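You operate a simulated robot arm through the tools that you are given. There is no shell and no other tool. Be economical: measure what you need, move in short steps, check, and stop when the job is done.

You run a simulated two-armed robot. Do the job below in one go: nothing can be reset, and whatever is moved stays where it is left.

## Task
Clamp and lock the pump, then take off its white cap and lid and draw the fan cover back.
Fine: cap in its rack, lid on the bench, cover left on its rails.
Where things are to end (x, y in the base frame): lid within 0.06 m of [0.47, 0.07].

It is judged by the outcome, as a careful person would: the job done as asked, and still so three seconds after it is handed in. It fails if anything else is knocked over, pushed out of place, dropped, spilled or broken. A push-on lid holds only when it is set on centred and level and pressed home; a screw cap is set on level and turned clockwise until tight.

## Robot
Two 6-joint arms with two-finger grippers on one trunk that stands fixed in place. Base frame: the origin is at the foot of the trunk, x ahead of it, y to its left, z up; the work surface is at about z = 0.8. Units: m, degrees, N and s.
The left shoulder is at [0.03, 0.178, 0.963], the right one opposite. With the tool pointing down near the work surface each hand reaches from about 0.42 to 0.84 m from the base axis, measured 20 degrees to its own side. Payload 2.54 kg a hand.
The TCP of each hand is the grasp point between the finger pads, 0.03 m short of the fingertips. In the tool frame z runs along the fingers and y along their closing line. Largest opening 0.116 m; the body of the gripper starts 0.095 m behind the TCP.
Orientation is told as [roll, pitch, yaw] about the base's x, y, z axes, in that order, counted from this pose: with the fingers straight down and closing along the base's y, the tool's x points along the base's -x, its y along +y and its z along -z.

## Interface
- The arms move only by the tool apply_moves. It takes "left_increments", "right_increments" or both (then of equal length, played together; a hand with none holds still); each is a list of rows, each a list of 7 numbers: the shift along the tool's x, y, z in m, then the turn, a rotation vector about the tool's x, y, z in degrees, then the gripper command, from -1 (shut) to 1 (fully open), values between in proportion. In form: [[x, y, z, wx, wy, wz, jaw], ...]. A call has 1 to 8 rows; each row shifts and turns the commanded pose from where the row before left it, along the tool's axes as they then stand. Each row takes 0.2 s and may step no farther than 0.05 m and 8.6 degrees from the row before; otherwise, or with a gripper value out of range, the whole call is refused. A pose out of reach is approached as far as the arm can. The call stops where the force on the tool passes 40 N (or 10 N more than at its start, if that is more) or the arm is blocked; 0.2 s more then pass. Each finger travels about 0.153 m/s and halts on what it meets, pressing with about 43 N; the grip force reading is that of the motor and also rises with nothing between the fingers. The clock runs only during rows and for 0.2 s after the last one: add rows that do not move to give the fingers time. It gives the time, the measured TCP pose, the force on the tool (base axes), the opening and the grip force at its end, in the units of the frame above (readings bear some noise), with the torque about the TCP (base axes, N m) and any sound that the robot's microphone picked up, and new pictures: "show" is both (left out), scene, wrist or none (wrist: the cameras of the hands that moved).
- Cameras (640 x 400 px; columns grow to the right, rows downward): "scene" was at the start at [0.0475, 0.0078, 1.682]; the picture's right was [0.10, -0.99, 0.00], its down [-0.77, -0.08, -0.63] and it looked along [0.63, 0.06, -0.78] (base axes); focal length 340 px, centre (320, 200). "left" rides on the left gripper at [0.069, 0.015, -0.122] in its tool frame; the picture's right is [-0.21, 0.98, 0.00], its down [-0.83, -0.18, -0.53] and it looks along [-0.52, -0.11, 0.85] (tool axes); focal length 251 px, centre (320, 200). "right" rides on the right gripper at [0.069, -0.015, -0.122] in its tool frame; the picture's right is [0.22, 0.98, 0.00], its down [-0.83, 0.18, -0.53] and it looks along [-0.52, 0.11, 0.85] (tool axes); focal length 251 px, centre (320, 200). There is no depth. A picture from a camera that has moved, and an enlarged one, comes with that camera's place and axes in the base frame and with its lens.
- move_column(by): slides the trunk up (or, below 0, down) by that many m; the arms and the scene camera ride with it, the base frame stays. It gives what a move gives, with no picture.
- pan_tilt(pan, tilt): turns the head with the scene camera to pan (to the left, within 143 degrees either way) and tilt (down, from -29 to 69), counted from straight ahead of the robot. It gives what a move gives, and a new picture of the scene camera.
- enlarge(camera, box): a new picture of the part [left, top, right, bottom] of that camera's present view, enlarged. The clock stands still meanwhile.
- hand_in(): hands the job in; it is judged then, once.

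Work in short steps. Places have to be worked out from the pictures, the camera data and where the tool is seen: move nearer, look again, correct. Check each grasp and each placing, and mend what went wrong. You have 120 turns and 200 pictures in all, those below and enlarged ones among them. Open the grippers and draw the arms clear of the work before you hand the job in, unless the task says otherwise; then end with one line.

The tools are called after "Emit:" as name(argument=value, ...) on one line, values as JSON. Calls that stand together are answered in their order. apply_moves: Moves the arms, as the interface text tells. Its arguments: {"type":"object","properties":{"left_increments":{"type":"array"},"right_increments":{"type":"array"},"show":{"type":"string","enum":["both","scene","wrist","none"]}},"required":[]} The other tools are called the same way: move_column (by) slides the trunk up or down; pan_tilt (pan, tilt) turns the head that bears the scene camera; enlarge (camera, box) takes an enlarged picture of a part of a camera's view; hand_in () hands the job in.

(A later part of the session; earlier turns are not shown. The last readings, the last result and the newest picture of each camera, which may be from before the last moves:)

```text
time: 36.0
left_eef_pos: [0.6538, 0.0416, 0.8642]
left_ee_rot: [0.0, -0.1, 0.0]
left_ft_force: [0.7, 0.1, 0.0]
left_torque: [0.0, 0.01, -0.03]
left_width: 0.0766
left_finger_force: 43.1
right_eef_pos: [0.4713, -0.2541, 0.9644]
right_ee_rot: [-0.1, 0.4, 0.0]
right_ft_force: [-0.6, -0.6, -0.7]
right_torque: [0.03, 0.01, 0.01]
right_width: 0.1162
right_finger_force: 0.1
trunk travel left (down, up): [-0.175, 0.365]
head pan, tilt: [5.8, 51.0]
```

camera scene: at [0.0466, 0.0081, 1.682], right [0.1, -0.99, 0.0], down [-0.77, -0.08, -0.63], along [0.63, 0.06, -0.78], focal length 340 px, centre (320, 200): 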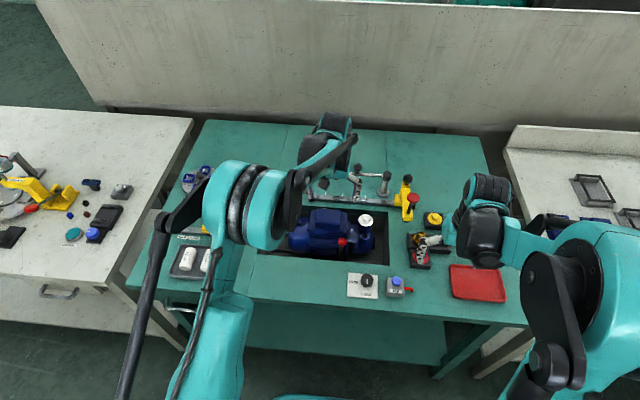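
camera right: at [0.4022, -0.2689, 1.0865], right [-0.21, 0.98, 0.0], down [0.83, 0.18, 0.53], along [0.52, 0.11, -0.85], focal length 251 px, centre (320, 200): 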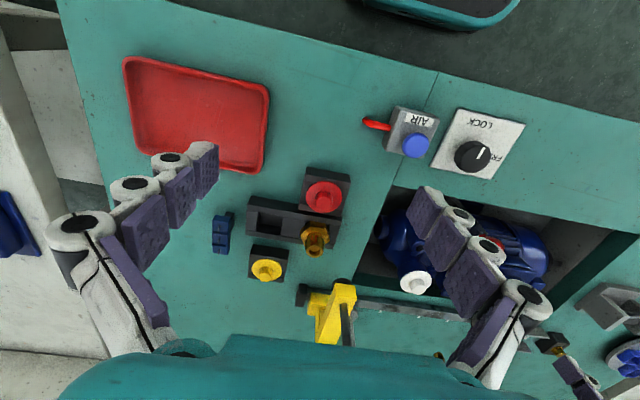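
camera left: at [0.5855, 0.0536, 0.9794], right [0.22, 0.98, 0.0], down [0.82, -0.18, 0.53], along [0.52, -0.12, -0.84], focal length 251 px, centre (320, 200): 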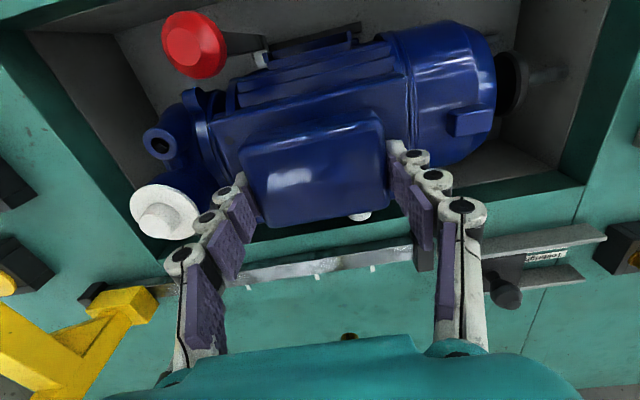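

No resistance; I lift 2 cm more and look.

Emit:
apply_moves(left_increments=[[0, 0, -0.005, 0, 0, 0, -1], [0, 0, -0.01, 0, 0, 0, -1], [0, 0, 0, 0, 0, 0, -1]])

Emit:
enlarge(camera="scene", box=[270, 195, 390, 270])

```text
time: 36.8
left_eef_pos: [0.654, 0.0413, 0.8792]
left_ee_rot: [0.0, -0.1, 0.0]
left_ft_force: [-0.2, -0.5, -0.6]
left_torque: [0.0, -0.02, 0.01]
left_width: 0.0767
left_finger_force: 43.1
right_eef_pos: [0.4722, -0.2537, 0.9645]
right_ee_rot: [-0.2, 0.5, 0.0]
right_ft_force: [0.4, 0.5, -1.5]
right_torque: [-0.01, 0.0, 0.02]
right_width: 0.116
right_finger_force: 0.0
trunk travel left (down, up): [-0.175, 0.365]
head pan, tilt: [5.8, 51.0]
camera scene: at [0.0479, 0.0078, 1.6819], right [0.1, -0.99, 0.0], down [-0.77, -0.08, -0.63], along [0.63, 0.06, -0.78], focal length 340 px, centre (320, 200)
camera left: at [0.5857, 0.0557, 1.0009], right [0.21, 0.98, 0.0], down [0.82, -0.18, 0.54], along [0.52, -0.11, -0.84], focal length 251 px, centre (320, 200)
```

scene: 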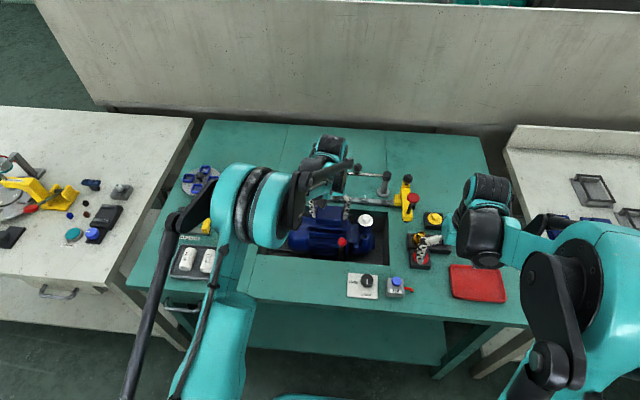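
left: 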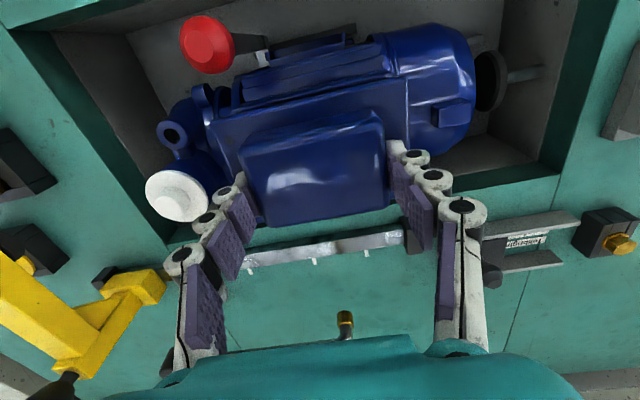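

```text
5.33 times, centred on (330, 232) of scene
camera zoom: at [0.0479, 0.0078, 1.6819], right [0.1, -0.99, 0.0], down [-0.77, -0.08, -0.63], along [0.63, 0.06, -0.78], focal length 1814 px, centre (267, 27)
```

zoom: 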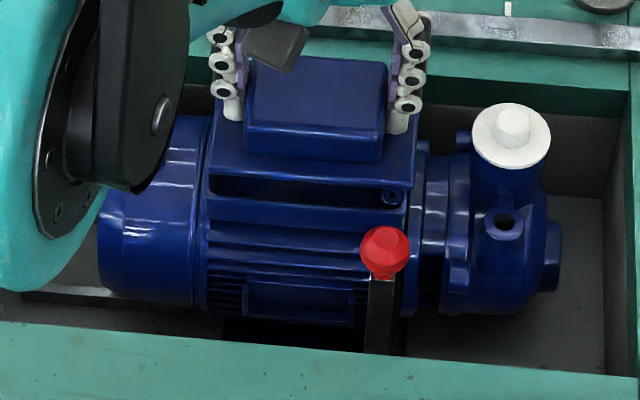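

The lid (dome + flange) is off. I raise it and carry it to about (.475,.07).

Emit:
apply_moves(left_increments=[[0, 0, -0.035, 0, 0, 0, -1], [0, 0, -0.035, 0, 0, 0, -1], [0.04, 0.006, 0, 0, 0, 0, -1], [0.04, 0.006, 0, 0, 0, 0, -1], [0.04, 0.006, 0, 0, 0, 0, -1], [0.04, 0.006, 0, 0, 0, 0, -1], [0.019, 0.005, 0, 0, 0, 0, -1], [0, 0, 0, 0, 0, 0, -1]])

```text
time: 38.6
left_eef_pos: [0.4749, 0.0709, 0.9477]
left_ee_rot: [0.0, -0.1, -0.1]
left_ft_force: [0.2, -0.1, -1.3]
left_torque: [-0.04, 0.03, -0.02]
left_width: 0.0771
left_finger_force: 42.9
right_eef_pos: [0.4718, -0.2538, 0.9644]
right_ee_rot: [-0.2, 0.5, 0.0]
right_ft_force: [0.4, 0.4, -0.1]
right_torque: [0.01, 0.01, -0.02]
right_width: 0.116
right_finger_force: 0.2
trunk travel left (down, up): [-0.175, 0.365]
head pan, tilt: [5.8, 51.0]
camera scene: at [0.0479, 0.0077, 1.6819], right [0.1, -0.99, 0.0], down [-0.77, -0.08, -0.63], along [0.63, 0.06, -0.78], focal length 340 px, centre (320, 200)
camera left: at [0.4061, 0.0847, 1.0711], right [0.21, 0.98, 0.0], down [0.82, -0.18, 0.54], along [0.52, -0.11, -0.84], focal length 251 px, centre (320, 200)
```

scene: 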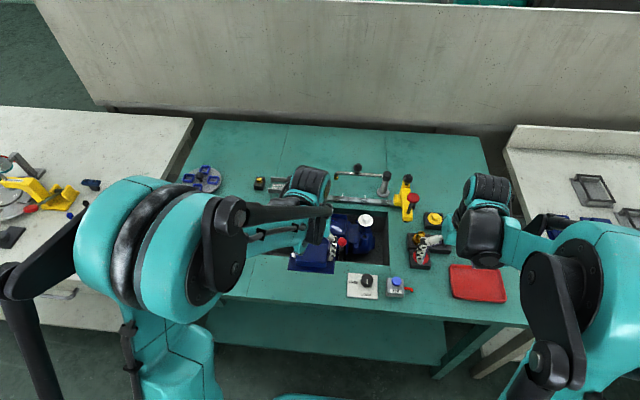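
left: 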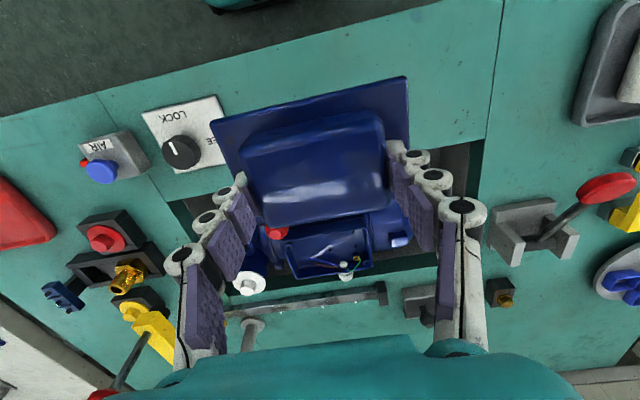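

Lid held level, over the free bench area. I lower it, then creep until contact.

Emit:
apply_moves(left_increments=[[0, 0, 0.04, 0, 0, 0, -1], [0, 0, 0.03, 0, 0, 0, -1], [0, 0, 0.015, 0, 0, 0, -1], [0, 0, 0.005, 0, 0, 0, -1], [0, 0, 0, 0, 0, 0, -1]], show="wrist")

```text
time: 39.8
left_eef_pos: [0.4755, 0.0717, 0.8593]
left_ee_rot: [-0.1, -0.1, -0.1]
left_ft_force: [-0.8, 0.1, -1.0]
left_torque: [0.0, 0.0, -0.03]
left_width: 0.0767
left_finger_force: 43.1
right_eef_pos: [0.4714, -0.255, 0.9644]
right_ee_rot: [-0.2, 0.5, 0.0]
right_ft_force: [-0.5, -0.2, -0.5]
right_torque: [0.0, 0.02, -0.02]
right_width: 0.116
right_finger_force: 0.1
trunk travel left (down, up): [-0.175, 0.365]
head pan, tilt: [5.8, 51.0]
camera left: at [0.4071, 0.0848, 0.9807], right [0.21, 0.98, 0.0], down [0.82, -0.18, 0.54], along [0.52, -0.11, -0.84], focal length 251 px, centre (320, 200)
```

left: 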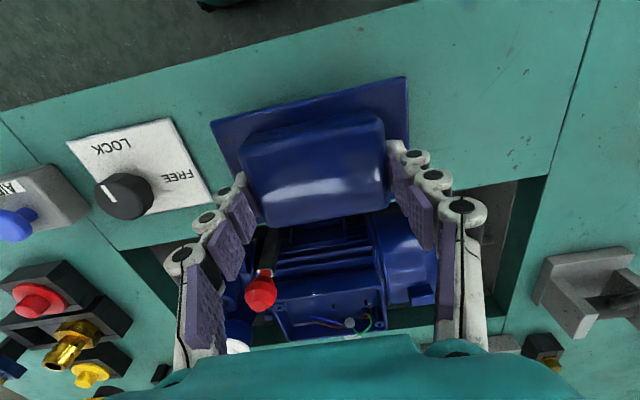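

Emit:
apply_moves(left_increments=[[0.004, 0, 0.004, 0, 0, 0, -1], [0, 0, 0.004, 0, 0, 0, -1], [0, 0, 0.003, 0, 0, 0, -1], [0, 0, 0.003, 0, 0, 0, -1], [0, 0, 0.003, 0, 0, 0, -1], [0, 0, 0.003, 0, 0, 0, -1]], show="wrist")

```text
time: 41.2
left_eef_pos: [0.4722, 0.0709, 0.8392]
left_ee_rot: [0.1, -0.1, 0.0]
left_ft_force: [-0.4, -0.4, -0.5]
left_torque: [0.01, -0.01, -0.05]
left_width: 0.0769
left_finger_force: 43.4
right_eef_pos: [0.4718, -0.2535, 0.964]
right_ee_rot: [-0.2, 0.5, 0.0]
right_ft_force: [-0.2, -0.2, 0.3]
right_torque: [0.0, 0.0, 0.02]
right_width: 0.1161
right_finger_force: 0.0
trunk travel left (down, up): [-0.175, 0.365]
head pan, tilt: [5.8, 51.0]
camera left: at [0.4028, 0.085, 0.9603], right [0.21, 0.98, 0.0], down [0.82, -0.18, 0.54], along [0.52, -0.11, -0.84], focal length 251 px, centre (320, 200)
```

left: 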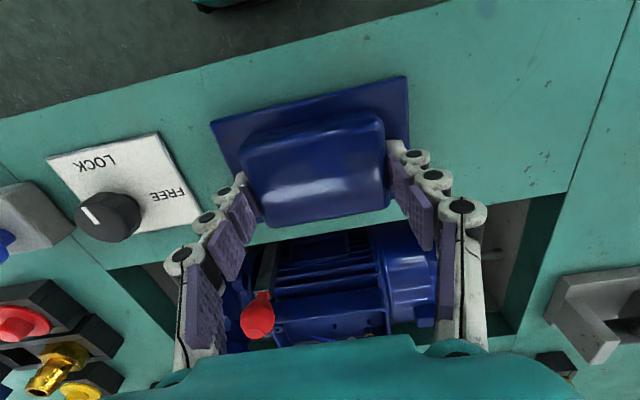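

No contact yet at z .839; I creep further.

Emit:
apply_moves(left_increments=[[0, 0, 0.002, 0, 0, 0, -1], [0, 0, 0.002, 0, 0, 0, -1], [0, 0, 0.002, 0, 0, 0, -1], [0, 0, 0.002, 0, 0, 0, -1]], show="none")

```text
time: 42.2
left_eef_pos: [0.4708, 0.071, 0.831]
left_ee_rot: [0.2, -0.1, 0.0]
left_ft_force: [6.8, 0.2, 29.8]
left_torque: [0.15, 0.24, -0.02]
left_width: 0.0769
left_finger_force: 43.2
right_eef_pos: [0.4704, -0.2546, 0.9649]
right_ee_rot: [-0.1, 0.4, 0.0]
right_ft_force: [-0.5, -0.8, -0.1]
right_torque: [0.02, -0.01, -0.03]
right_width: 0.1158
right_finger_force: 0.0
trunk travel left (down, up): [-0.175, 0.365]
head pan, tilt: [5.8, 51.0]
```

Contact (30 N). I ease up 1 mm, open, and rise clear.

Emit:
apply_moves(left_increments=[[0, 0, -0.001, 0, 0, 0, -1], [0, 0, 0, 0, 0, 0, -0.2], [0, 0, 0, 0, 0, 0, 0.8], [0, 0, 0, 0, 0, 0, 1], [0, 0, -0.03, 0, 0, 0, 1], [0, 0, -0.04, 0, 0, 0, 1], [0, 0, -0.04, 0, 0, 0, 1]], show="wrist")

```text
time: 43.8
left_eef_pos: [0.4705, 0.0691, 0.9428]
left_ee_rot: [0.0, -0.2, 0.0]
left_ft_force: [-1.0, 0.1, -0.6]
left_torque: [0.02, -0.04, -0.03]
left_width: 0.116
left_finger_force: 0.1
right_eef_pos: [0.4708, -0.2531, 0.9642]
right_ee_rot: [-0.2, 0.3, 0.0]
right_ft_force: [-0.4, 0.1, 0.2]
right_torque: [-0.01, -0.05, 0.0]
right_width: 0.116
right_finger_force: 0.1
trunk travel left (down, up): [-0.175, 0.365]
head pan, tilt: [5.8, 51.0]
camera left: at [0.4018, 0.0844, 1.0646], right [0.21, 0.98, 0.0], down [0.82, -0.18, 0.54], along [0.52, -0.11, -0.84], focal length 251 px, centre (320, 200)
```

left: 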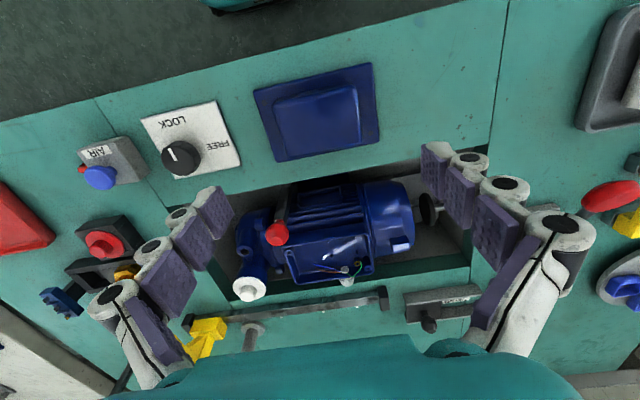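

Lid sits flat on the bench. Now I send the left hand aside and turn the right hand to yaw ≈ -85 for unscrewing.

Emit:
apply_moves(left_increments=[[0, 0.045, -0.01, 0, 0, 0, 1], [0, 0.045, -0.01, 0, 0, 0, 1], [0, 0.045, 0, 0, 0, 0, 1], [0, 0.045, 0, 0, 0, 0, 1], [0, 0, 0, 0, 0, 0, 1], [0, 0, 0, 0, 0, 0, 1], [0, 0, 0, 0, 0, 0, 1], [0, 0, 0, 0, 0, 0, 1]], right_increments=[[0, 0, 0, 0, 0, 8.5, 1], [0, 0, 0, 0, 0, 8.5, 1], [0, 0, 0, 0, 0, 8.5, 1], [0, 0, 0, 0, 0, 8.5, 1], [0, 0, 0, 0, 0, 8.5, 1], [0, 0, 0, 0, 0, 8.5, 1], [0, 0, 0, 0, 0, 8.5, 1], [0, 0, 0, 0, 0, 8.5, 1]], show="scene")

Emit:
enlarge(camera="scene", box=[260, 180, 400, 290])

```text
time: 45.6
left_eef_pos: [0.4706, 0.2507, 0.9634]
left_ee_rot: [0.0, -0.2, 0.0]
left_ft_force: [-0.3, 0.5, 0.8]
left_torque: [-0.01, 0.02, 0.01]
left_width: 0.1161
left_finger_force: 0.1
right_eef_pos: [0.4712, -0.2546, 0.9637]
right_ee_rot: [-0.5, 0.0, -68.1]
right_ft_force: [-0.5, 0.1, -0.1]
right_torque: [0.0, -0.03, -0.01]
right_width: 0.1161
right_finger_force: 0.0
trunk travel left (down, up): [-0.175, 0.365]
head pan, tilt: [5.8, 51.0]
camera scene: at [0.0476, 0.0081, 1.682], right [0.1, -0.99, 0.0], down [-0.77, -0.08, -0.63], along [0.63, 0.06, -0.78], focal length 340 px, centre (320, 200)
```

scene: 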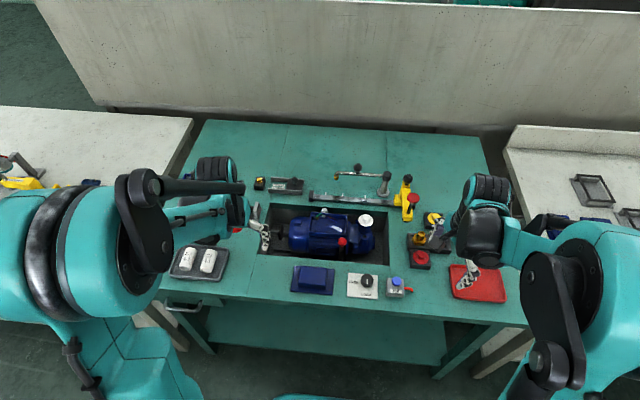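

```text
3.64 times, centred on (330, 235) of scene
camera zoom: at [0.0476, 0.0081, 1.682], right [0.1, -0.99, 0.0], down [-0.77, -0.08, -0.63], along [0.63, 0.06, -0.78], focal length 1237 px, centre (284, 73)
```

zoom: 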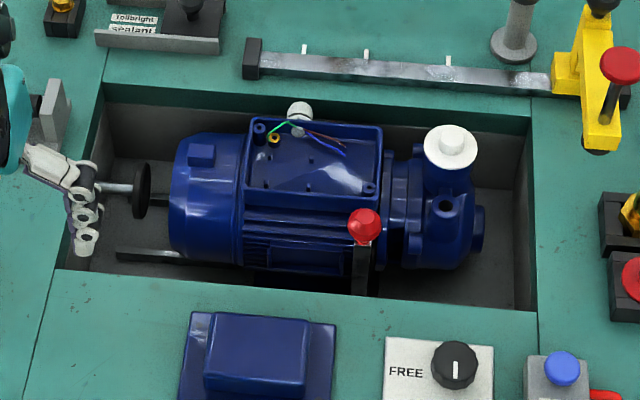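

Now finish rotating and carry the right hand over in front of the cap for a close look (staying clear of the yellow fixture's tall knob).

Emit:
apply_moves(right_increments=[[0, 0, -0.02, 0, 0, 8.5, 1], [0, 0, -0.02, 0, 0, 8.5, 1], [0.045, 0.004, 0, 0, 0, 0, 1], [0.045, 0.004, 0, 0, 0, 0, 1], [0.045, 0.004, 0, 0, 0, 0, 1], [0.045, 0.004, 0, 0, 0, 0, 1], [-0.004, 0.045, 0, 0, 0, 0, 1], [-0.004, 0.045, 0, 0, 0, 0, 1]], show="none")

Emit:
apply_moves(right_increments=[[-0.004, 0.045, 0, 0, 0, 0, 1], [-0.003, 0.04, 0.03, 0, 0, 0, 1], [0, 0, 0.03, 0, 0, 0, 1], [0, 0, 0, 0, 0, 0, 1]])

Emit:
enlarge(camera="right", box=[220, 60, 420, 220])

```text
time: 47.4
left_eef_pos: [0.4727, 0.2515, 0.962]
left_ee_rot: [-0.1, -0.2, 0.0]
left_ft_force: [-0.2, -0.7, -0.1]
left_torque: [-0.01, 0.02, 0.02]
left_width: 0.1159
left_finger_force: 0.0
right_eef_pos: [0.5639, -0.0733, 1.0024]
right_ee_rot: [-0.5, -0.2, -85.0]
right_ft_force: [0.1, -0.1, -0.2]
right_torque: [0.01, 0.02, 0.02]
right_width: 0.1161
right_finger_force: 0.1
trunk travel left (down, up): [-0.175, 0.365]
head pan, tilt: [5.8, 51.0]
```

```text
time: 48.4
left_eef_pos: [0.471, 0.251, 0.9643]
left_ee_rot: [0.1, -0.2, 0.0]
left_ft_force: [0.6, -0.4, -0.7]
left_torque: [0.0, 0.02, 0.0]
left_width: 0.1159
left_finger_force: 0.1
right_eef_pos: [0.6463, -0.0733, 0.9413]
right_ee_rot: [-0.5, -0.2, -85.0]
right_ft_force: [-0.7, 0.3, 0.4]
right_torque: [0.01, 0.04, -0.01]
right_width: 0.1162
right_finger_force: 0.0
trunk travel left (down, up): [-0.175, 0.365]
head pan, tilt: [5.8, 51.0]
camera scene: at [0.0475, 0.0079, 1.682], right [0.1, -0.99, 0.0], down [-0.77, -0.08, -0.63], along [0.63, 0.06, -0.78], focal length 340 px, centre (320, 200)
camera right: at [0.6262, -0.0061, 1.062], right [0.95, 0.3, -0.01], down [0.26, -0.81, 0.53], along [0.15, -0.51, -0.85], focal length 251 px, centre (320, 200)
```

scene: 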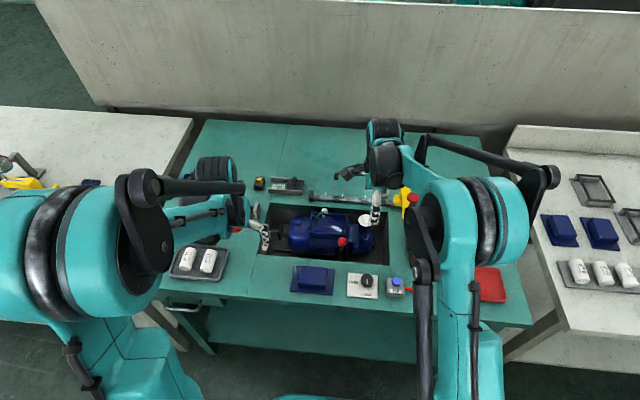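
right: 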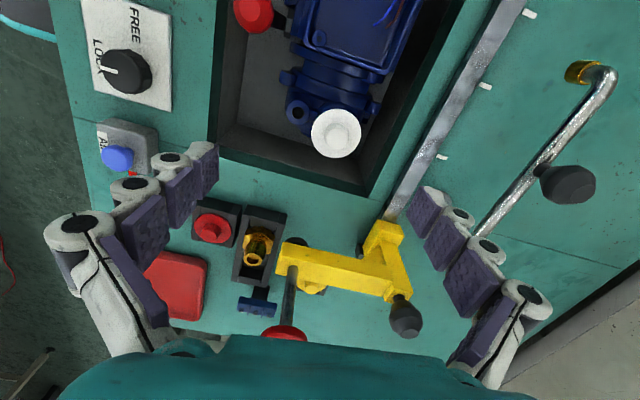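

```text
2.50 times, centred on (320, 140) of right
camera zoom: at [0.6262, -0.0061, 1.062], right [0.95, 0.3, -0.01], down [0.26, -0.81, 0.53], along [0.15, -0.51, -0.85], focal length 629 px, centre (320, 350)
```

zoom: 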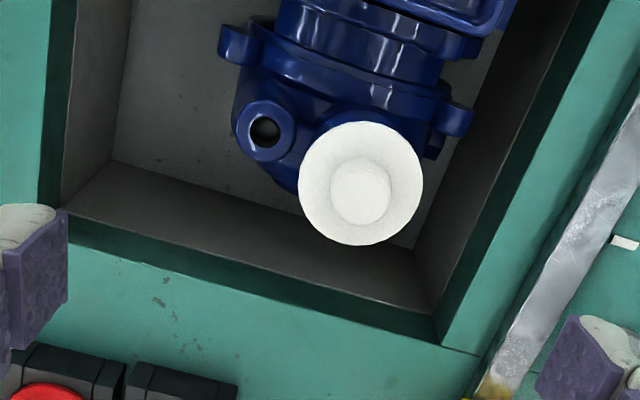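

Cap ≈(.657,-.068,.85), disc 43 mm with a ~21 mm stub on top. I align above it, half-close and descend to look.

Emit:
apply_moves(right_increments=[[0.004, 0.011, 0.02, 0, 0, 0, 0], [0, 0, 0.02, 0, 0, 0, -0.2], [0, 0, 0.01, 0, 0, 0, -0.2], [0, 0, 0, 0, 0, 0, -0.2]], show="wrist")

Emit:
enlarge(camera="right", box=[240, 110, 400, 240])

```text
time: 49.4
left_eef_pos: [0.4715, 0.2508, 0.9622]
left_ee_rot: [0.0, -0.1, 0.0]
left_ft_force: [0.2, 1.1, 0.4]
left_torque: [0.01, -0.03, -0.01]
left_width: 0.116
left_finger_force: 0.1
right_eef_pos: [0.6568, -0.0679, 0.892]
right_ee_rot: [-0.5, -0.2, -85.0]
right_ft_force: [-0.5, 0.0, 0.1]
right_torque: [-0.03, 0.01, 0.01]
right_width: 0.0464
right_finger_force: 0.0
trunk travel left (down, up): [-0.175, 0.365]
head pan, tilt: [5.8, 51.0]
camera right: at [0.6364, -0.0009, 1.0132], right [0.95, 0.3, -0.01], down [0.26, -0.81, 0.53], along [0.15, -0.51, -0.85], focal length 251 px, centre (320, 200)
```

right: 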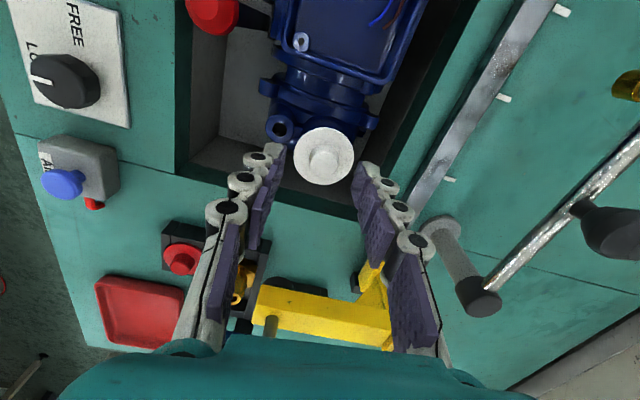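

```text
3.08 times, centred on (320, 175) of right
camera zoom: at [0.6364, -0.0009, 1.0132], right [0.95, 0.3, -0.01], down [0.26, -0.81, 0.53], along [0.15, -0.51, -0.85], focal length 774 px, centre (320, 277)
```

zoom: 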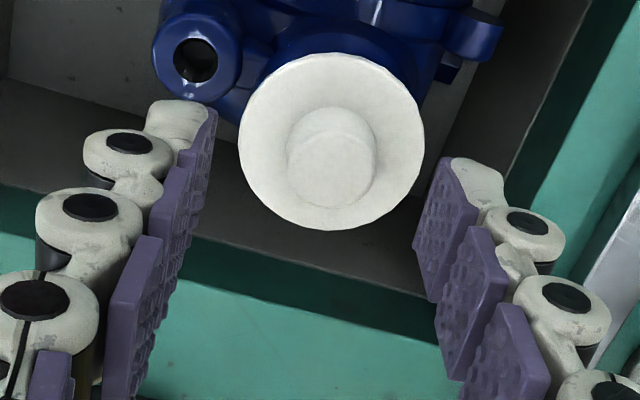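

Disc top at z≈.839 with stub to ≈.852, and I am centred. I grip the stub with tips just above the disc.

Emit:
apply_moves(right_increments=[[0, 0, 0.01, 0, 0, 0, -0.4], [0, 0, 0.009, 0, 0, 0, -0.4], [0, 0, 0, 0, 0, 0, -1], [0, 0, 0, 0, 0, 0, -1]], show="wrist")

Emit:
enlarge(camera="right", box=[240, 110, 400, 240])

```text
time: 50.4
left_eef_pos: [0.472, 0.2515, 0.9623]
left_ee_rot: [0.0, 0.0, 0.1]
left_ft_force: [1.1, 0.6, 0.0]
left_torque: [0.0, 0.01, -0.02]
left_width: 0.116
left_finger_force: 0.1
right_eef_pos: [0.6591, -0.0671, 0.8724]
right_ee_rot: [-0.4, -0.2, -85.0]
right_ft_force: [15.6, -0.5, 10.3]
right_torque: [-0.06, -0.48, 0.05]
right_width: 0.0155
right_finger_force: 41.7
trunk travel left (down, up): [-0.175, 0.365]
head pan, tilt: [5.8, 51.0]
camera right: at [0.6378, -0.001, 0.9944], right [0.95, 0.3, -0.01], down [0.26, -0.81, 0.54], along [0.15, -0.51, -0.84], focal length 251 px, centre (320, 200)
```

right: 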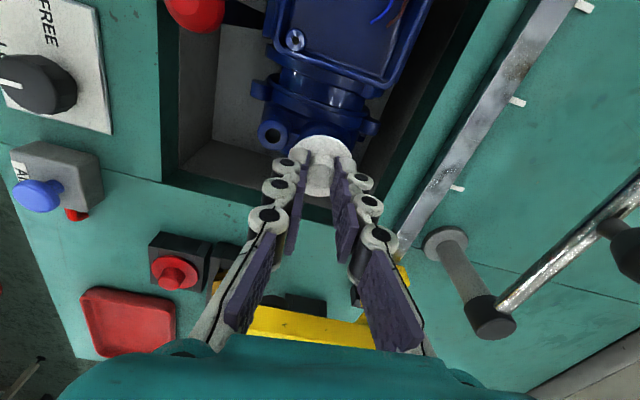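

```text
3.08 times, centred on (320, 175) of right
camera zoom: at [0.6378, -0.001, 0.9944], right [0.95, 0.3, -0.01], down [0.26, -0.81, 0.54], along [0.15, -0.51, -0.84], focal length 774 px, centre (320, 277)
```

zoom: 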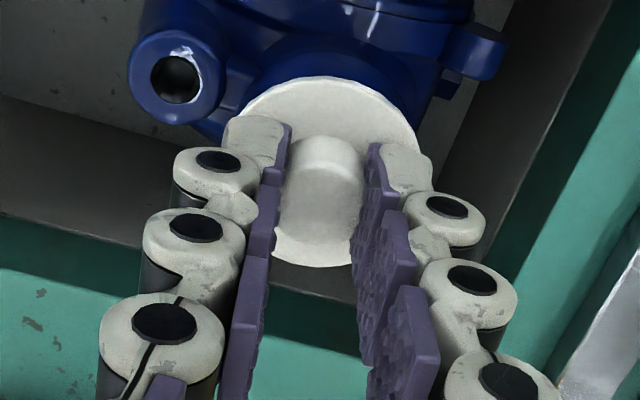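

Stub gripped. I relieve the side load and turn counter-clockwise.

Emit:
apply_moves(right_increments=[[0, 0.001, -0.001, 0, 0, 0, -1], [0, 0, 0, 0, 0, -8.5, -1], [0, 0, 0, 0, 0, -8.5, -1], [0, 0, 0, 0, 0, -8.5, -1], [0, 0, 0, 0, 0, -8.5, -1]], show="wrist")

```text
time: 51.6
left_eef_pos: [0.4712, 0.2512, 0.9644]
left_ee_rot: [0.1, -0.1, 0.1]
left_ft_force: [0.4, 0.9, -0.2]
left_torque: [-0.02, 0.01, -0.02]
left_width: 0.1163
left_finger_force: 0.1
right_eef_pos: [0.6585, -0.0666, 0.8746]
right_ee_rot: [-0.5, 0.2, -50.8]
right_ft_force: [-0.4, 0.6, -0.3]
right_torque: [0.02, 0.07, -0.01]
right_width: 0.0163
right_finger_force: 42.6
trunk travel left (down, up): [-0.175, 0.365]
head pan, tilt: [5.8, 51.0]
camera right: at [0.6034, -0.0242, 0.9959], right [0.62, 0.78, -0.01], down [0.67, -0.52, 0.53], along [0.41, -0.33, -0.85], focal length 251 px, centre (320, 200)
```

right: 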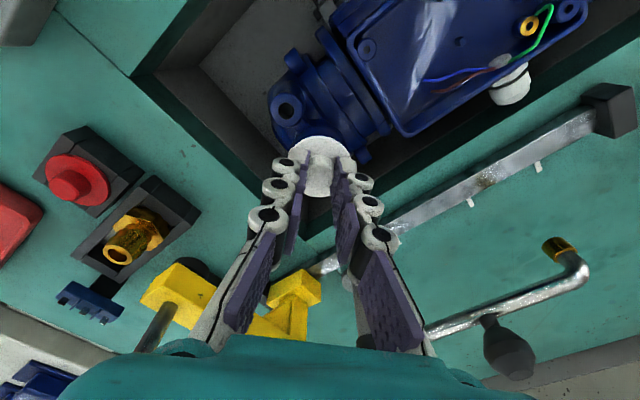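

No resisting torque; z is rising slightly, consistent with the thread turning. I continue, letting it rise.

Emit:
apply_moves(right_increments=[[0, 0, 0, 0, 0, -8.5, -1], [0, 0, -0.0002, 0, 0, -8.5, -1], [0, 0, 0, 0, 0, -8.5, -1], [0, 0, -0.0002, 0, 0, -8.5, -1], [0, 0, 0, 0, 0, -8.5, -1], [0, 0, -0.0002, 0, 0, -8.5, -1], [0, 0, 0, 0, 0, -8.5, -1], [0, 0, -0.0002, 0, 0, -8.5, -1]], show="wrist")

Emit:
enlarge(camera="right", box=[240, 110, 400, 240])

```text
time: 53.4
left_eef_pos: [0.4721, 0.2513, 0.9633]
left_ee_rot: [0.0, -0.1, 0.0]
left_ft_force: [0.3, 0.7, 0.8]
left_torque: [-0.01, 0.03, 0.02]
left_width: 0.1158
left_finger_force: 0.0
right_eef_pos: [0.6581, -0.068, 0.8753]
right_ee_rot: [0.0, 0.5, 17.2]
right_ft_force: [0.0, 0.2, -0.1]
right_torque: [-0.01, -0.01, 0.01]
right_width: 0.016
right_finger_force: 41.9
trunk travel left (down, up): [-0.175, 0.365]
head pan, tilt: [5.8, 51.0]
camera right: at [0.5974, -0.1033, 0.9967], right [-0.49, 0.87, 0.0], down [0.74, 0.42, 0.53], along [0.46, 0.26, -0.85], focal length 251 px, centre (320, 200)
```

right: 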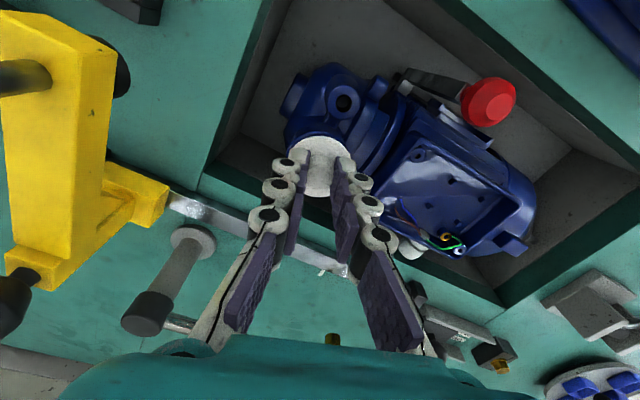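

```text
3.08 times, centred on (320, 175) of right
camera zoom: at [0.5974, -0.1033, 0.9967], right [-0.49, 0.87, 0.0], down [0.74, 0.42, 0.53], along [0.46, 0.26, -0.85], focal length 774 px, centre (320, 277)
```

zoom: 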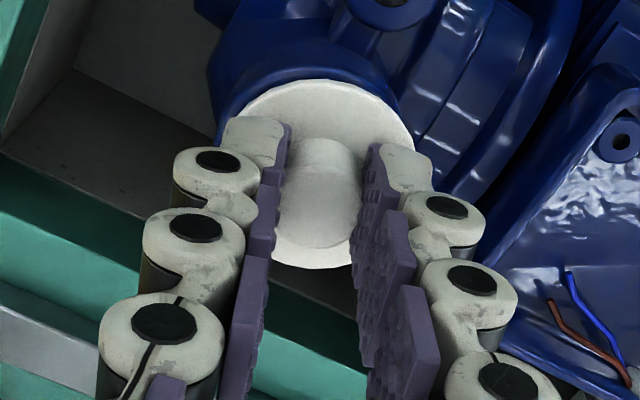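

After ~100° with no load, I test by lifting gently.

Emit:
apply_moves(right_increments=[[0, 0, -0.002, 0, 0, 0, -1], [0, 0, -0.002, 0, 0, 0, -1], [0, 0, -0.002, 0, 0, 0, -1]], show="wrist")

Emit:
enlarge(camera="right", box=[240, 110, 400, 240])

```text
time: 54.2
left_eef_pos: [0.4717, 0.2506, 0.9626]
left_ee_rot: [-0.1, -0.1, 0.1]
left_ft_force: [-0.2, -0.6, 0.4]
left_torque: [-0.01, 0.0, -0.02]
left_width: 0.1159
left_finger_force: 0.0
right_eef_pos: [0.658, -0.0688, 0.8811]
right_ee_rot: [0.0, 0.6, 16.9]
right_ft_force: [0.5, 0.2, -0.2]
right_torque: [-0.02, 0.01, 0.02]
right_width: 0.0161
right_finger_force: 42.2
trunk travel left (down, up): [-0.175, 0.365]
head pan, tilt: [5.8, 51.0]
camera right: at [0.5971, -0.103, 1.0027], right [-0.49, 0.87, 0.0], down [0.74, 0.42, 0.53], along [0.46, 0.26, -0.85], focal length 251 px, centre (320, 200)
```

right: 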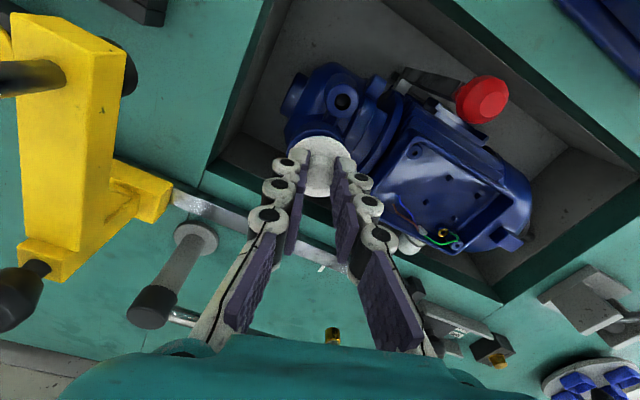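

```text
3.08 times, centred on (320, 175) of right
camera zoom: at [0.5971, -0.103, 1.0027], right [-0.49, 0.87, 0.0], down [0.74, 0.42, 0.53], along [0.46, 0.26, -0.85], focal length 774 px, centre (320, 277)
```

zoom: 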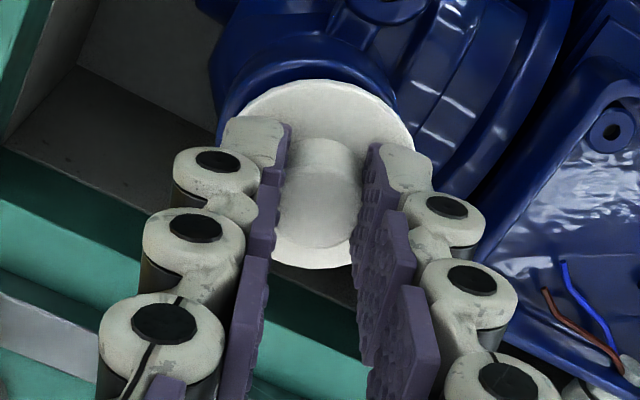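

The cap is off and in hand. I raise it and carry it back and to the right, away from the yellow fixture, squaring the yaw.

Emit:
apply_moves(right_increments=[[0, 0, -0.04, 0, 0, 0, -1], [0, 0, -0.04, 0, 0, 8.5, -1], [0, 0, 0, 0, 0, 8.5, -1], [0.045, 0, 0, 0, 0, 0, -1], [0.045, 0, 0, 0, 0, 0, -1], [0.045, 0, 0, 0, 0, 0, -1], [0, -0.045, 0, 0, 0, 0, -1], [0, -0.045, 0, 0, 0, 0, -1]], show="none")

Emit:
apply_moves(right_increments=[[0, -0.045, 0, 0, 0, 0, -1], [0, -0.045, 0, 0, 0, 0, -1], [0, -0.02, 0, 0, 0, 0, -1], [0, 0, 0, 0, 0, 0, -1]])

Emit:
enlarge(camera="right", box=[180, 110, 420, 320])

Emit:
enlarge(camera="scene", box=[370, 170, 540, 310])

```text
time: 56.0
left_eef_pos: [0.471, 0.2516, 0.9632]
left_ee_rot: [0.1, -0.2, 0.0]
left_ft_force: [-0.7, -0.6, 0.6]
left_torque: [0.0, -0.05, -0.01]
left_width: 0.1158
left_finger_force: 0.1
right_eef_pos: [0.5233, -0.1595, 0.9614]
right_ee_rot: [-0.2, 0.4, -0.1]
right_ft_force: [0.3, 0.5, -0.2]
right_torque: [-0.03, -0.01, -0.02]
right_width: 0.0157
right_finger_force: 42.3
trunk travel left (down, up): [-0.175, 0.365]
head pan, tilt: [5.8, 51.0]
```

```text
time: 57.0
left_eef_pos: [0.4719, 0.2513, 0.9627]
left_ee_rot: [0.0, -0.1, 0.0]
left_ft_force: [1.1, 0.4, -0.8]
left_torque: [-0.03, 0.0, -0.03]
left_width: 0.116
left_finger_force: 0.0
right_eef_pos: [0.5243, -0.27, 0.9623]
right_ee_rot: [-0.2, 0.4, 0.0]
right_ft_force: [0.2, -0.2, -0.2]
right_torque: [0.01, 0.0, 0.04]
right_width: 0.016
right_finger_force: 41.7
trunk travel left (down, up): [-0.175, 0.365]
head pan, tilt: [5.8, 51.0]
camera scene: at [0.0476, 0.0082, 1.682], right [0.1, -0.99, 0.0], down [-0.77, -0.08, -0.63], along [0.63, 0.06, -0.78], focal length 340 px, centre (320, 200)
camera right: at [0.456, -0.2837, 1.085], right [-0.21, 0.98, 0.0], down [0.83, 0.18, 0.53], along [0.51, 0.11, -0.85], focal length 251 px, centre (320, 200)
```

scene: 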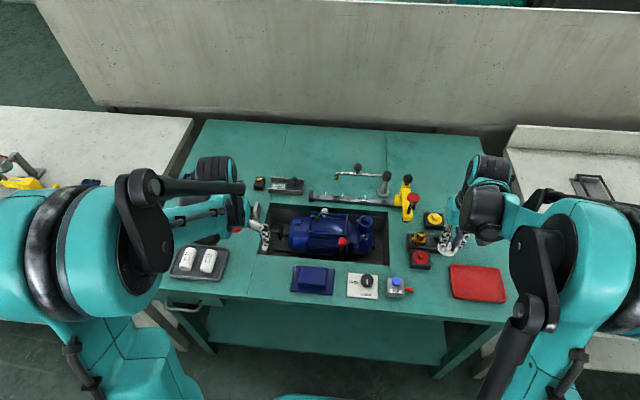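
right: 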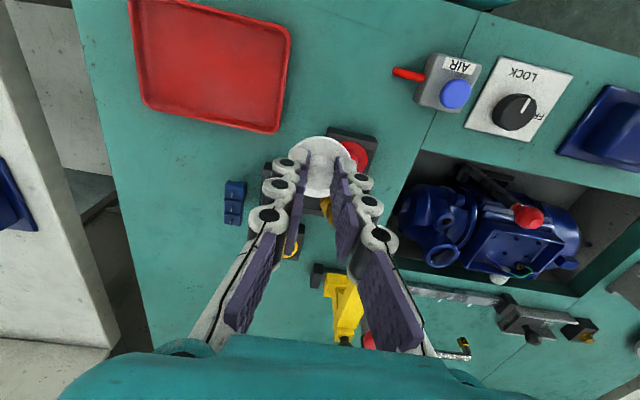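

```text
1.90 times, centred on (300, 215) of right
camera zoom: at [0.456, -0.2837, 1.085], right [-0.21, 0.98, 0.0], down [0.83, 0.18, 0.53], along [0.51, 0.11, -0.85], focal length 479 px, centre (358, 171)
```

zoom: 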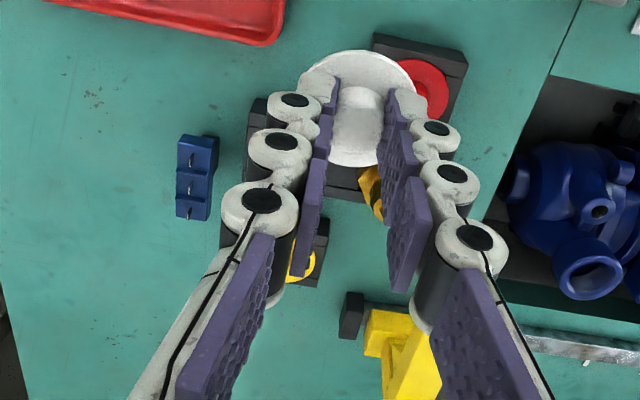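

```text
2.86 times, centred on (455, 240) of scene
camera zoom: at [0.0476, 0.0082, 1.682], right [0.1, -0.99, 0.0], down [-0.77, -0.08, -0.63], along [0.63, 0.06, -0.78], focal length 972 px, centre (-66, 86)
```

zoom: 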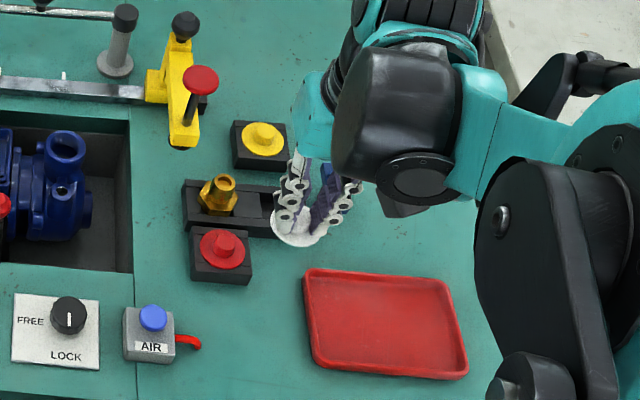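

I move over the empty slot estimated at (.617,-.291) and check alignment from a lower height.

Emit:
apply_moves(right_increments=[[-0.031, -0.007, 0, 0, 0, 0, -1], [-0.031, -0.007, 0.01, 0, 0, 0, -1], [-0.031, -0.007, 0.02, 0, 0, 0, -1], [0, 0, 0.015, 0, 0, 0, -1], [0, 0, 0, 0, 0, 0, -1]])

Emit:
enlarge(camera="right", box=[200, 80, 440, 260])

Emit:
enlarge(camera="scene", box=[390, 195, 490, 280])

```text
time: 58.2
left_eef_pos: [0.4729, 0.2503, 0.9625]
left_ee_rot: [0.0, -0.1, 0.0]
left_ft_force: [0.1, -1.0, -0.3]
left_torque: [0.01, 0.01, -0.02]
left_width: 0.1159
left_finger_force: 0.1
right_eef_pos: [0.618, -0.2903, 0.9168]
right_ee_rot: [-0.1, 0.5, 0.0]
right_ft_force: [0.3, 0.0, -0.3]
right_torque: [-0.01, 0.06, 0.02]
right_width: 0.0158
right_finger_force: 41.6
trunk travel left (down, up): [-0.175, 0.365]
head pan, tilt: [5.8, 51.0]
camera scene: at [0.0481, 0.0077, 1.682], right [0.1, -0.99, 0.0], down [-0.77, -0.08, -0.63], along [0.63, 0.06, -0.78], focal length 340 px, centre (320, 200)
camera right: at [0.5491, -0.3045, 1.0389], right [-0.21, 0.98, 0.0], down [0.83, 0.18, 0.53], along [0.51, 0.11, -0.85], focal length 251 px, centre (320, 200)
```

scene: 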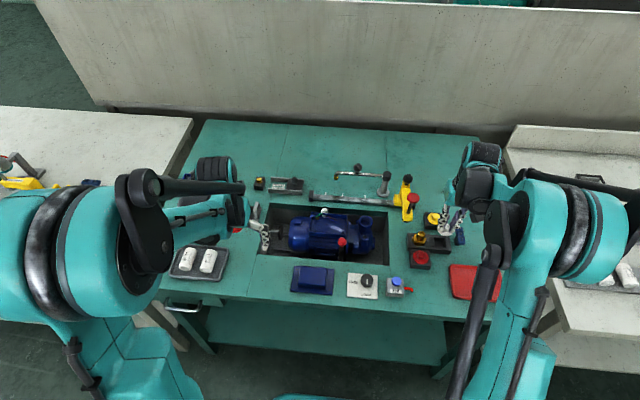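
right: 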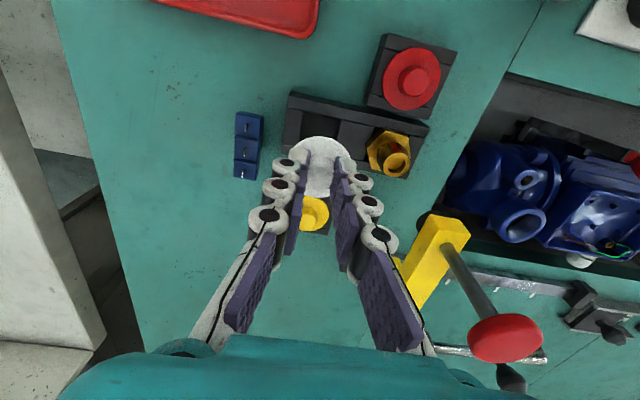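

```text
2.22 times, centred on (320, 170) of right
camera zoom: at [0.5491, -0.3045, 1.0389], right [-0.21, 0.98, 0.0], down [0.83, 0.18, 0.53], along [0.51, 0.11, -0.85], focal length 559 px, centre (320, 267)
```

zoom: 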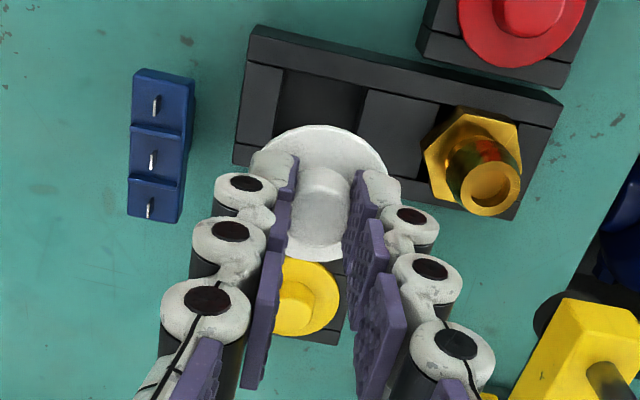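

```text
4.71 times, centred on (440, 238) of scene
camera zoom: at [0.0481, 0.0077, 1.682], right [0.1, -0.99, 0.0], down [-0.77, -0.08, -0.63], along [0.63, 0.06, -0.78], focal length 1601 px, centre (-245, 24)
```

zoom: 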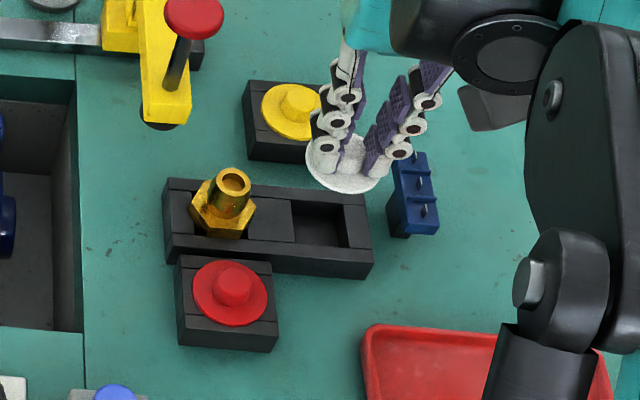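

Slot centre refined to ≈(.618,-.2945). I shift 4 mm and descend, guarded.

Emit:
apply_moves(right_increments=[[0, -0.004, 0.015, 0, 0, 0, -1], [0, 0, 0.015, 0, 0, 0, -1], [0, 0, 0.005, 0, 0, 0, -1], [0, 0, 0, 0, 0, 0, -1]], show="wrist")

Emit:
enlarge(camera="right", box=[200, 80, 440, 260])

Emit:
enlarge(camera="scene", box=[400, 215, 470, 270])

```text
time: 59.2
left_eef_pos: [0.4721, 0.2517, 0.9641]
left_ee_rot: [0.0, -0.1, 0.0]
left_ft_force: [-0.4, -0.4, -0.1]
left_torque: [0.0, -0.02, 0.03]
left_width: 0.1162
left_finger_force: 0.1
right_eef_pos: [0.6161, -0.2925, 0.8824]
right_ee_rot: [-0.1, 0.5, 0.1]
right_ft_force: [0.5, 0.0, -0.9]
right_torque: [-0.01, -0.01, 0.02]
right_width: 0.0161
right_finger_force: 41.8
trunk travel left (down, up): [-0.175, 0.365]
head pan, tilt: [5.8, 51.0]
camera right: at [0.5481, -0.3085, 1.0037], right [-0.21, 0.98, 0.0], down [0.83, 0.18, 0.53], along [0.51, 0.11, -0.85], focal length 251 px, centre (320, 200)
```

right: 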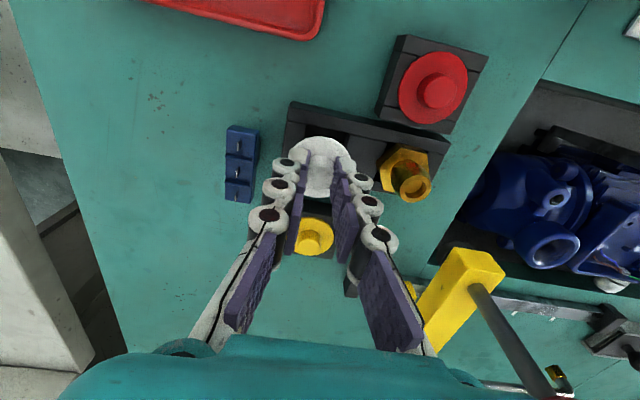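

```text
2.22 times, centred on (320, 170) of right
camera zoom: at [0.5481, -0.3085, 1.0037], right [-0.21, 0.98, 0.0], down [0.83, 0.18, 0.53], along [0.51, 0.11, -0.85], focal length 559 px, centre (320, 267)
```

zoom: 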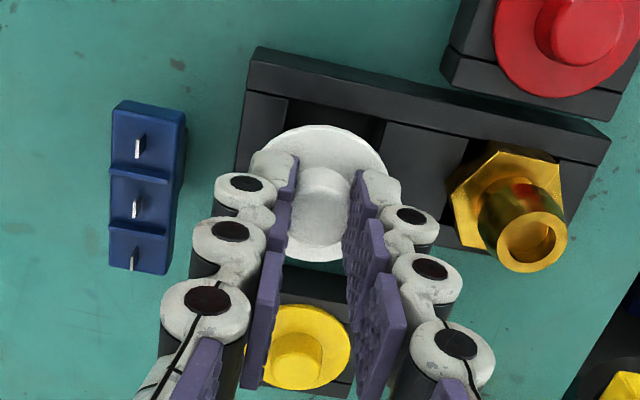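

```text
7.27 times, centred on (435, 242) of scene
camera zoom: at [0.0476, 0.0079, 1.682], right [0.1, -0.99, 0.0], down [-0.77, -0.08, -0.63], along [0.63, 0.06, -0.78], focal length 2474 px, centre (-516, -109)
```

zoom: 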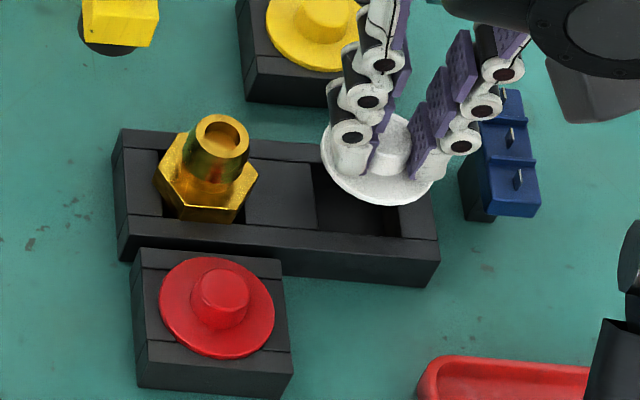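

Alignment projects onto the slot centre. I descend slowly until contact.

Emit:
apply_moves(right_increments=[[0, 0, 0.005, 0, 0, 0, -1], [0, 0, 0.004, 0, 0, 0, -1], [0, 0, 0.003, 0, 0, 0, -1], [0, 0, 0.003, 0, 0, 0, -1], [0, 0, 0, 0, 0, 0, -1]], show="wrist")

Emit:
enlarge(camera="scene", box=[400, 215, 470, 270])

```text
time: 60.4
left_eef_pos: [0.4717, 0.2514, 0.9638]
left_ee_rot: [0.0, -0.1, 0.0]
left_ft_force: [-1.0, 0.1, 0.1]
left_torque: [-0.01, -0.02, 0.0]
left_width: 0.1159
left_finger_force: 0.1
right_eef_pos: [0.616, -0.2942, 0.8666]
right_ee_rot: [-0.2, 0.5, 0.1]
right_ft_force: [1.0, -0.2, -0.5]
right_torque: [-0.02, 0.01, 0.01]
right_width: 0.0157
right_finger_force: 41.7
trunk travel left (down, up): [-0.175, 0.365]
head pan, tilt: [5.8, 51.0]
camera right: at [0.5477, -0.3087, 0.9887], right [-0.21, 0.98, 0.0], down [0.83, 0.18, 0.53], along [0.51, 0.11, -0.85], focal length 251 px, centre (320, 200)
```

right: 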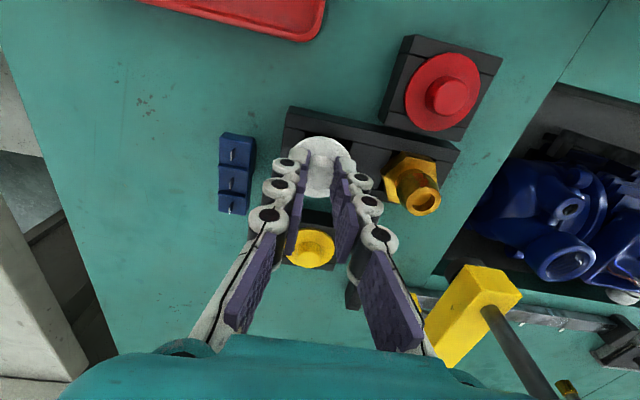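

```text
7.27 times, centred on (435, 242) of scene
camera zoom: at [0.0476, 0.0078, 1.682], right [0.1, -0.99, 0.0], down [-0.77, -0.08, -0.63], along [0.63, 0.06, -0.78], focal length 2474 px, centre (-516, -109)
```

zoom: 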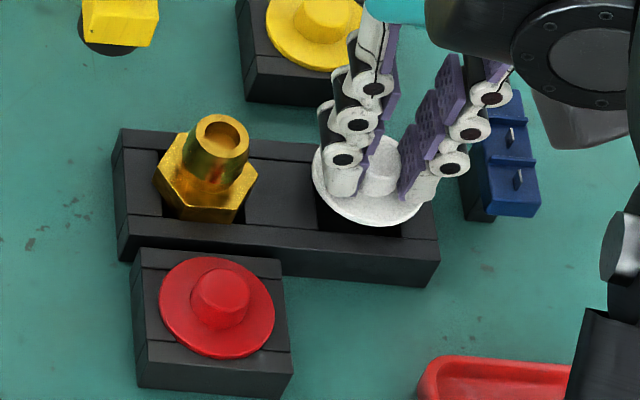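

Emit:
apply_moves(right_increments=[[0, 0, 0.003, 0, 0, 0, -1], [0, 0, 0.003, 0, 0, 0, -1], [0, 0, 0.003, 0, 0, 0, -1], [0, 0, 0.003, 0, 0, 0, -1], [0, 0, 0, 0, 0, 0, -1]], show="none")

Emit:
enlarge(camera="scene", box=[400, 215, 470, 270])

```text
time: 61.2
left_eef_pos: [0.4709, 0.253, 0.9639]
left_ee_rot: [0.0, -0.2, 0.0]
left_ft_force: [0.3, 0.4, -0.6]
left_torque: [-0.02, -0.02, -0.01]
left_width: 0.1157
left_finger_force: 0.0
right_eef_pos: [0.6153, -0.2923, 0.8616]
right_ee_rot: [-0.2, 0.2, 0.0]
right_ft_force: [-4.2, 3.7, 24.6]
right_torque: [0.04, -0.18, 0.06]
right_width: 0.0165
right_finger_force: 42.6
trunk travel left (down, up): [-0.175, 0.365]
head pan, tilt: [5.8, 51.0]
stopped in row 3 (right hand): the force on the tool passed its limit at 41 N (the readings are from after the stop); the commanded pose is now the measured one
```

```text
7.27 times, centred on (435, 242) of scene
camera zoom: at [0.0444, 0.0095, 1.6821], right [0.1, -0.99, 0.0], down [-0.77, -0.08, -0.63], along [0.63, 0.06, -0.78], focal length 2474 px, centre (-516, -109)
```

zoom: 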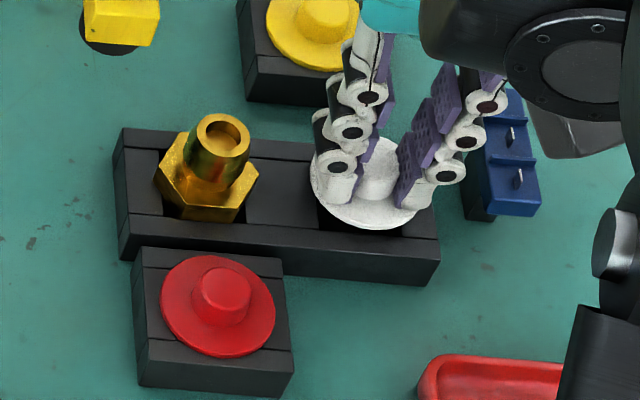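

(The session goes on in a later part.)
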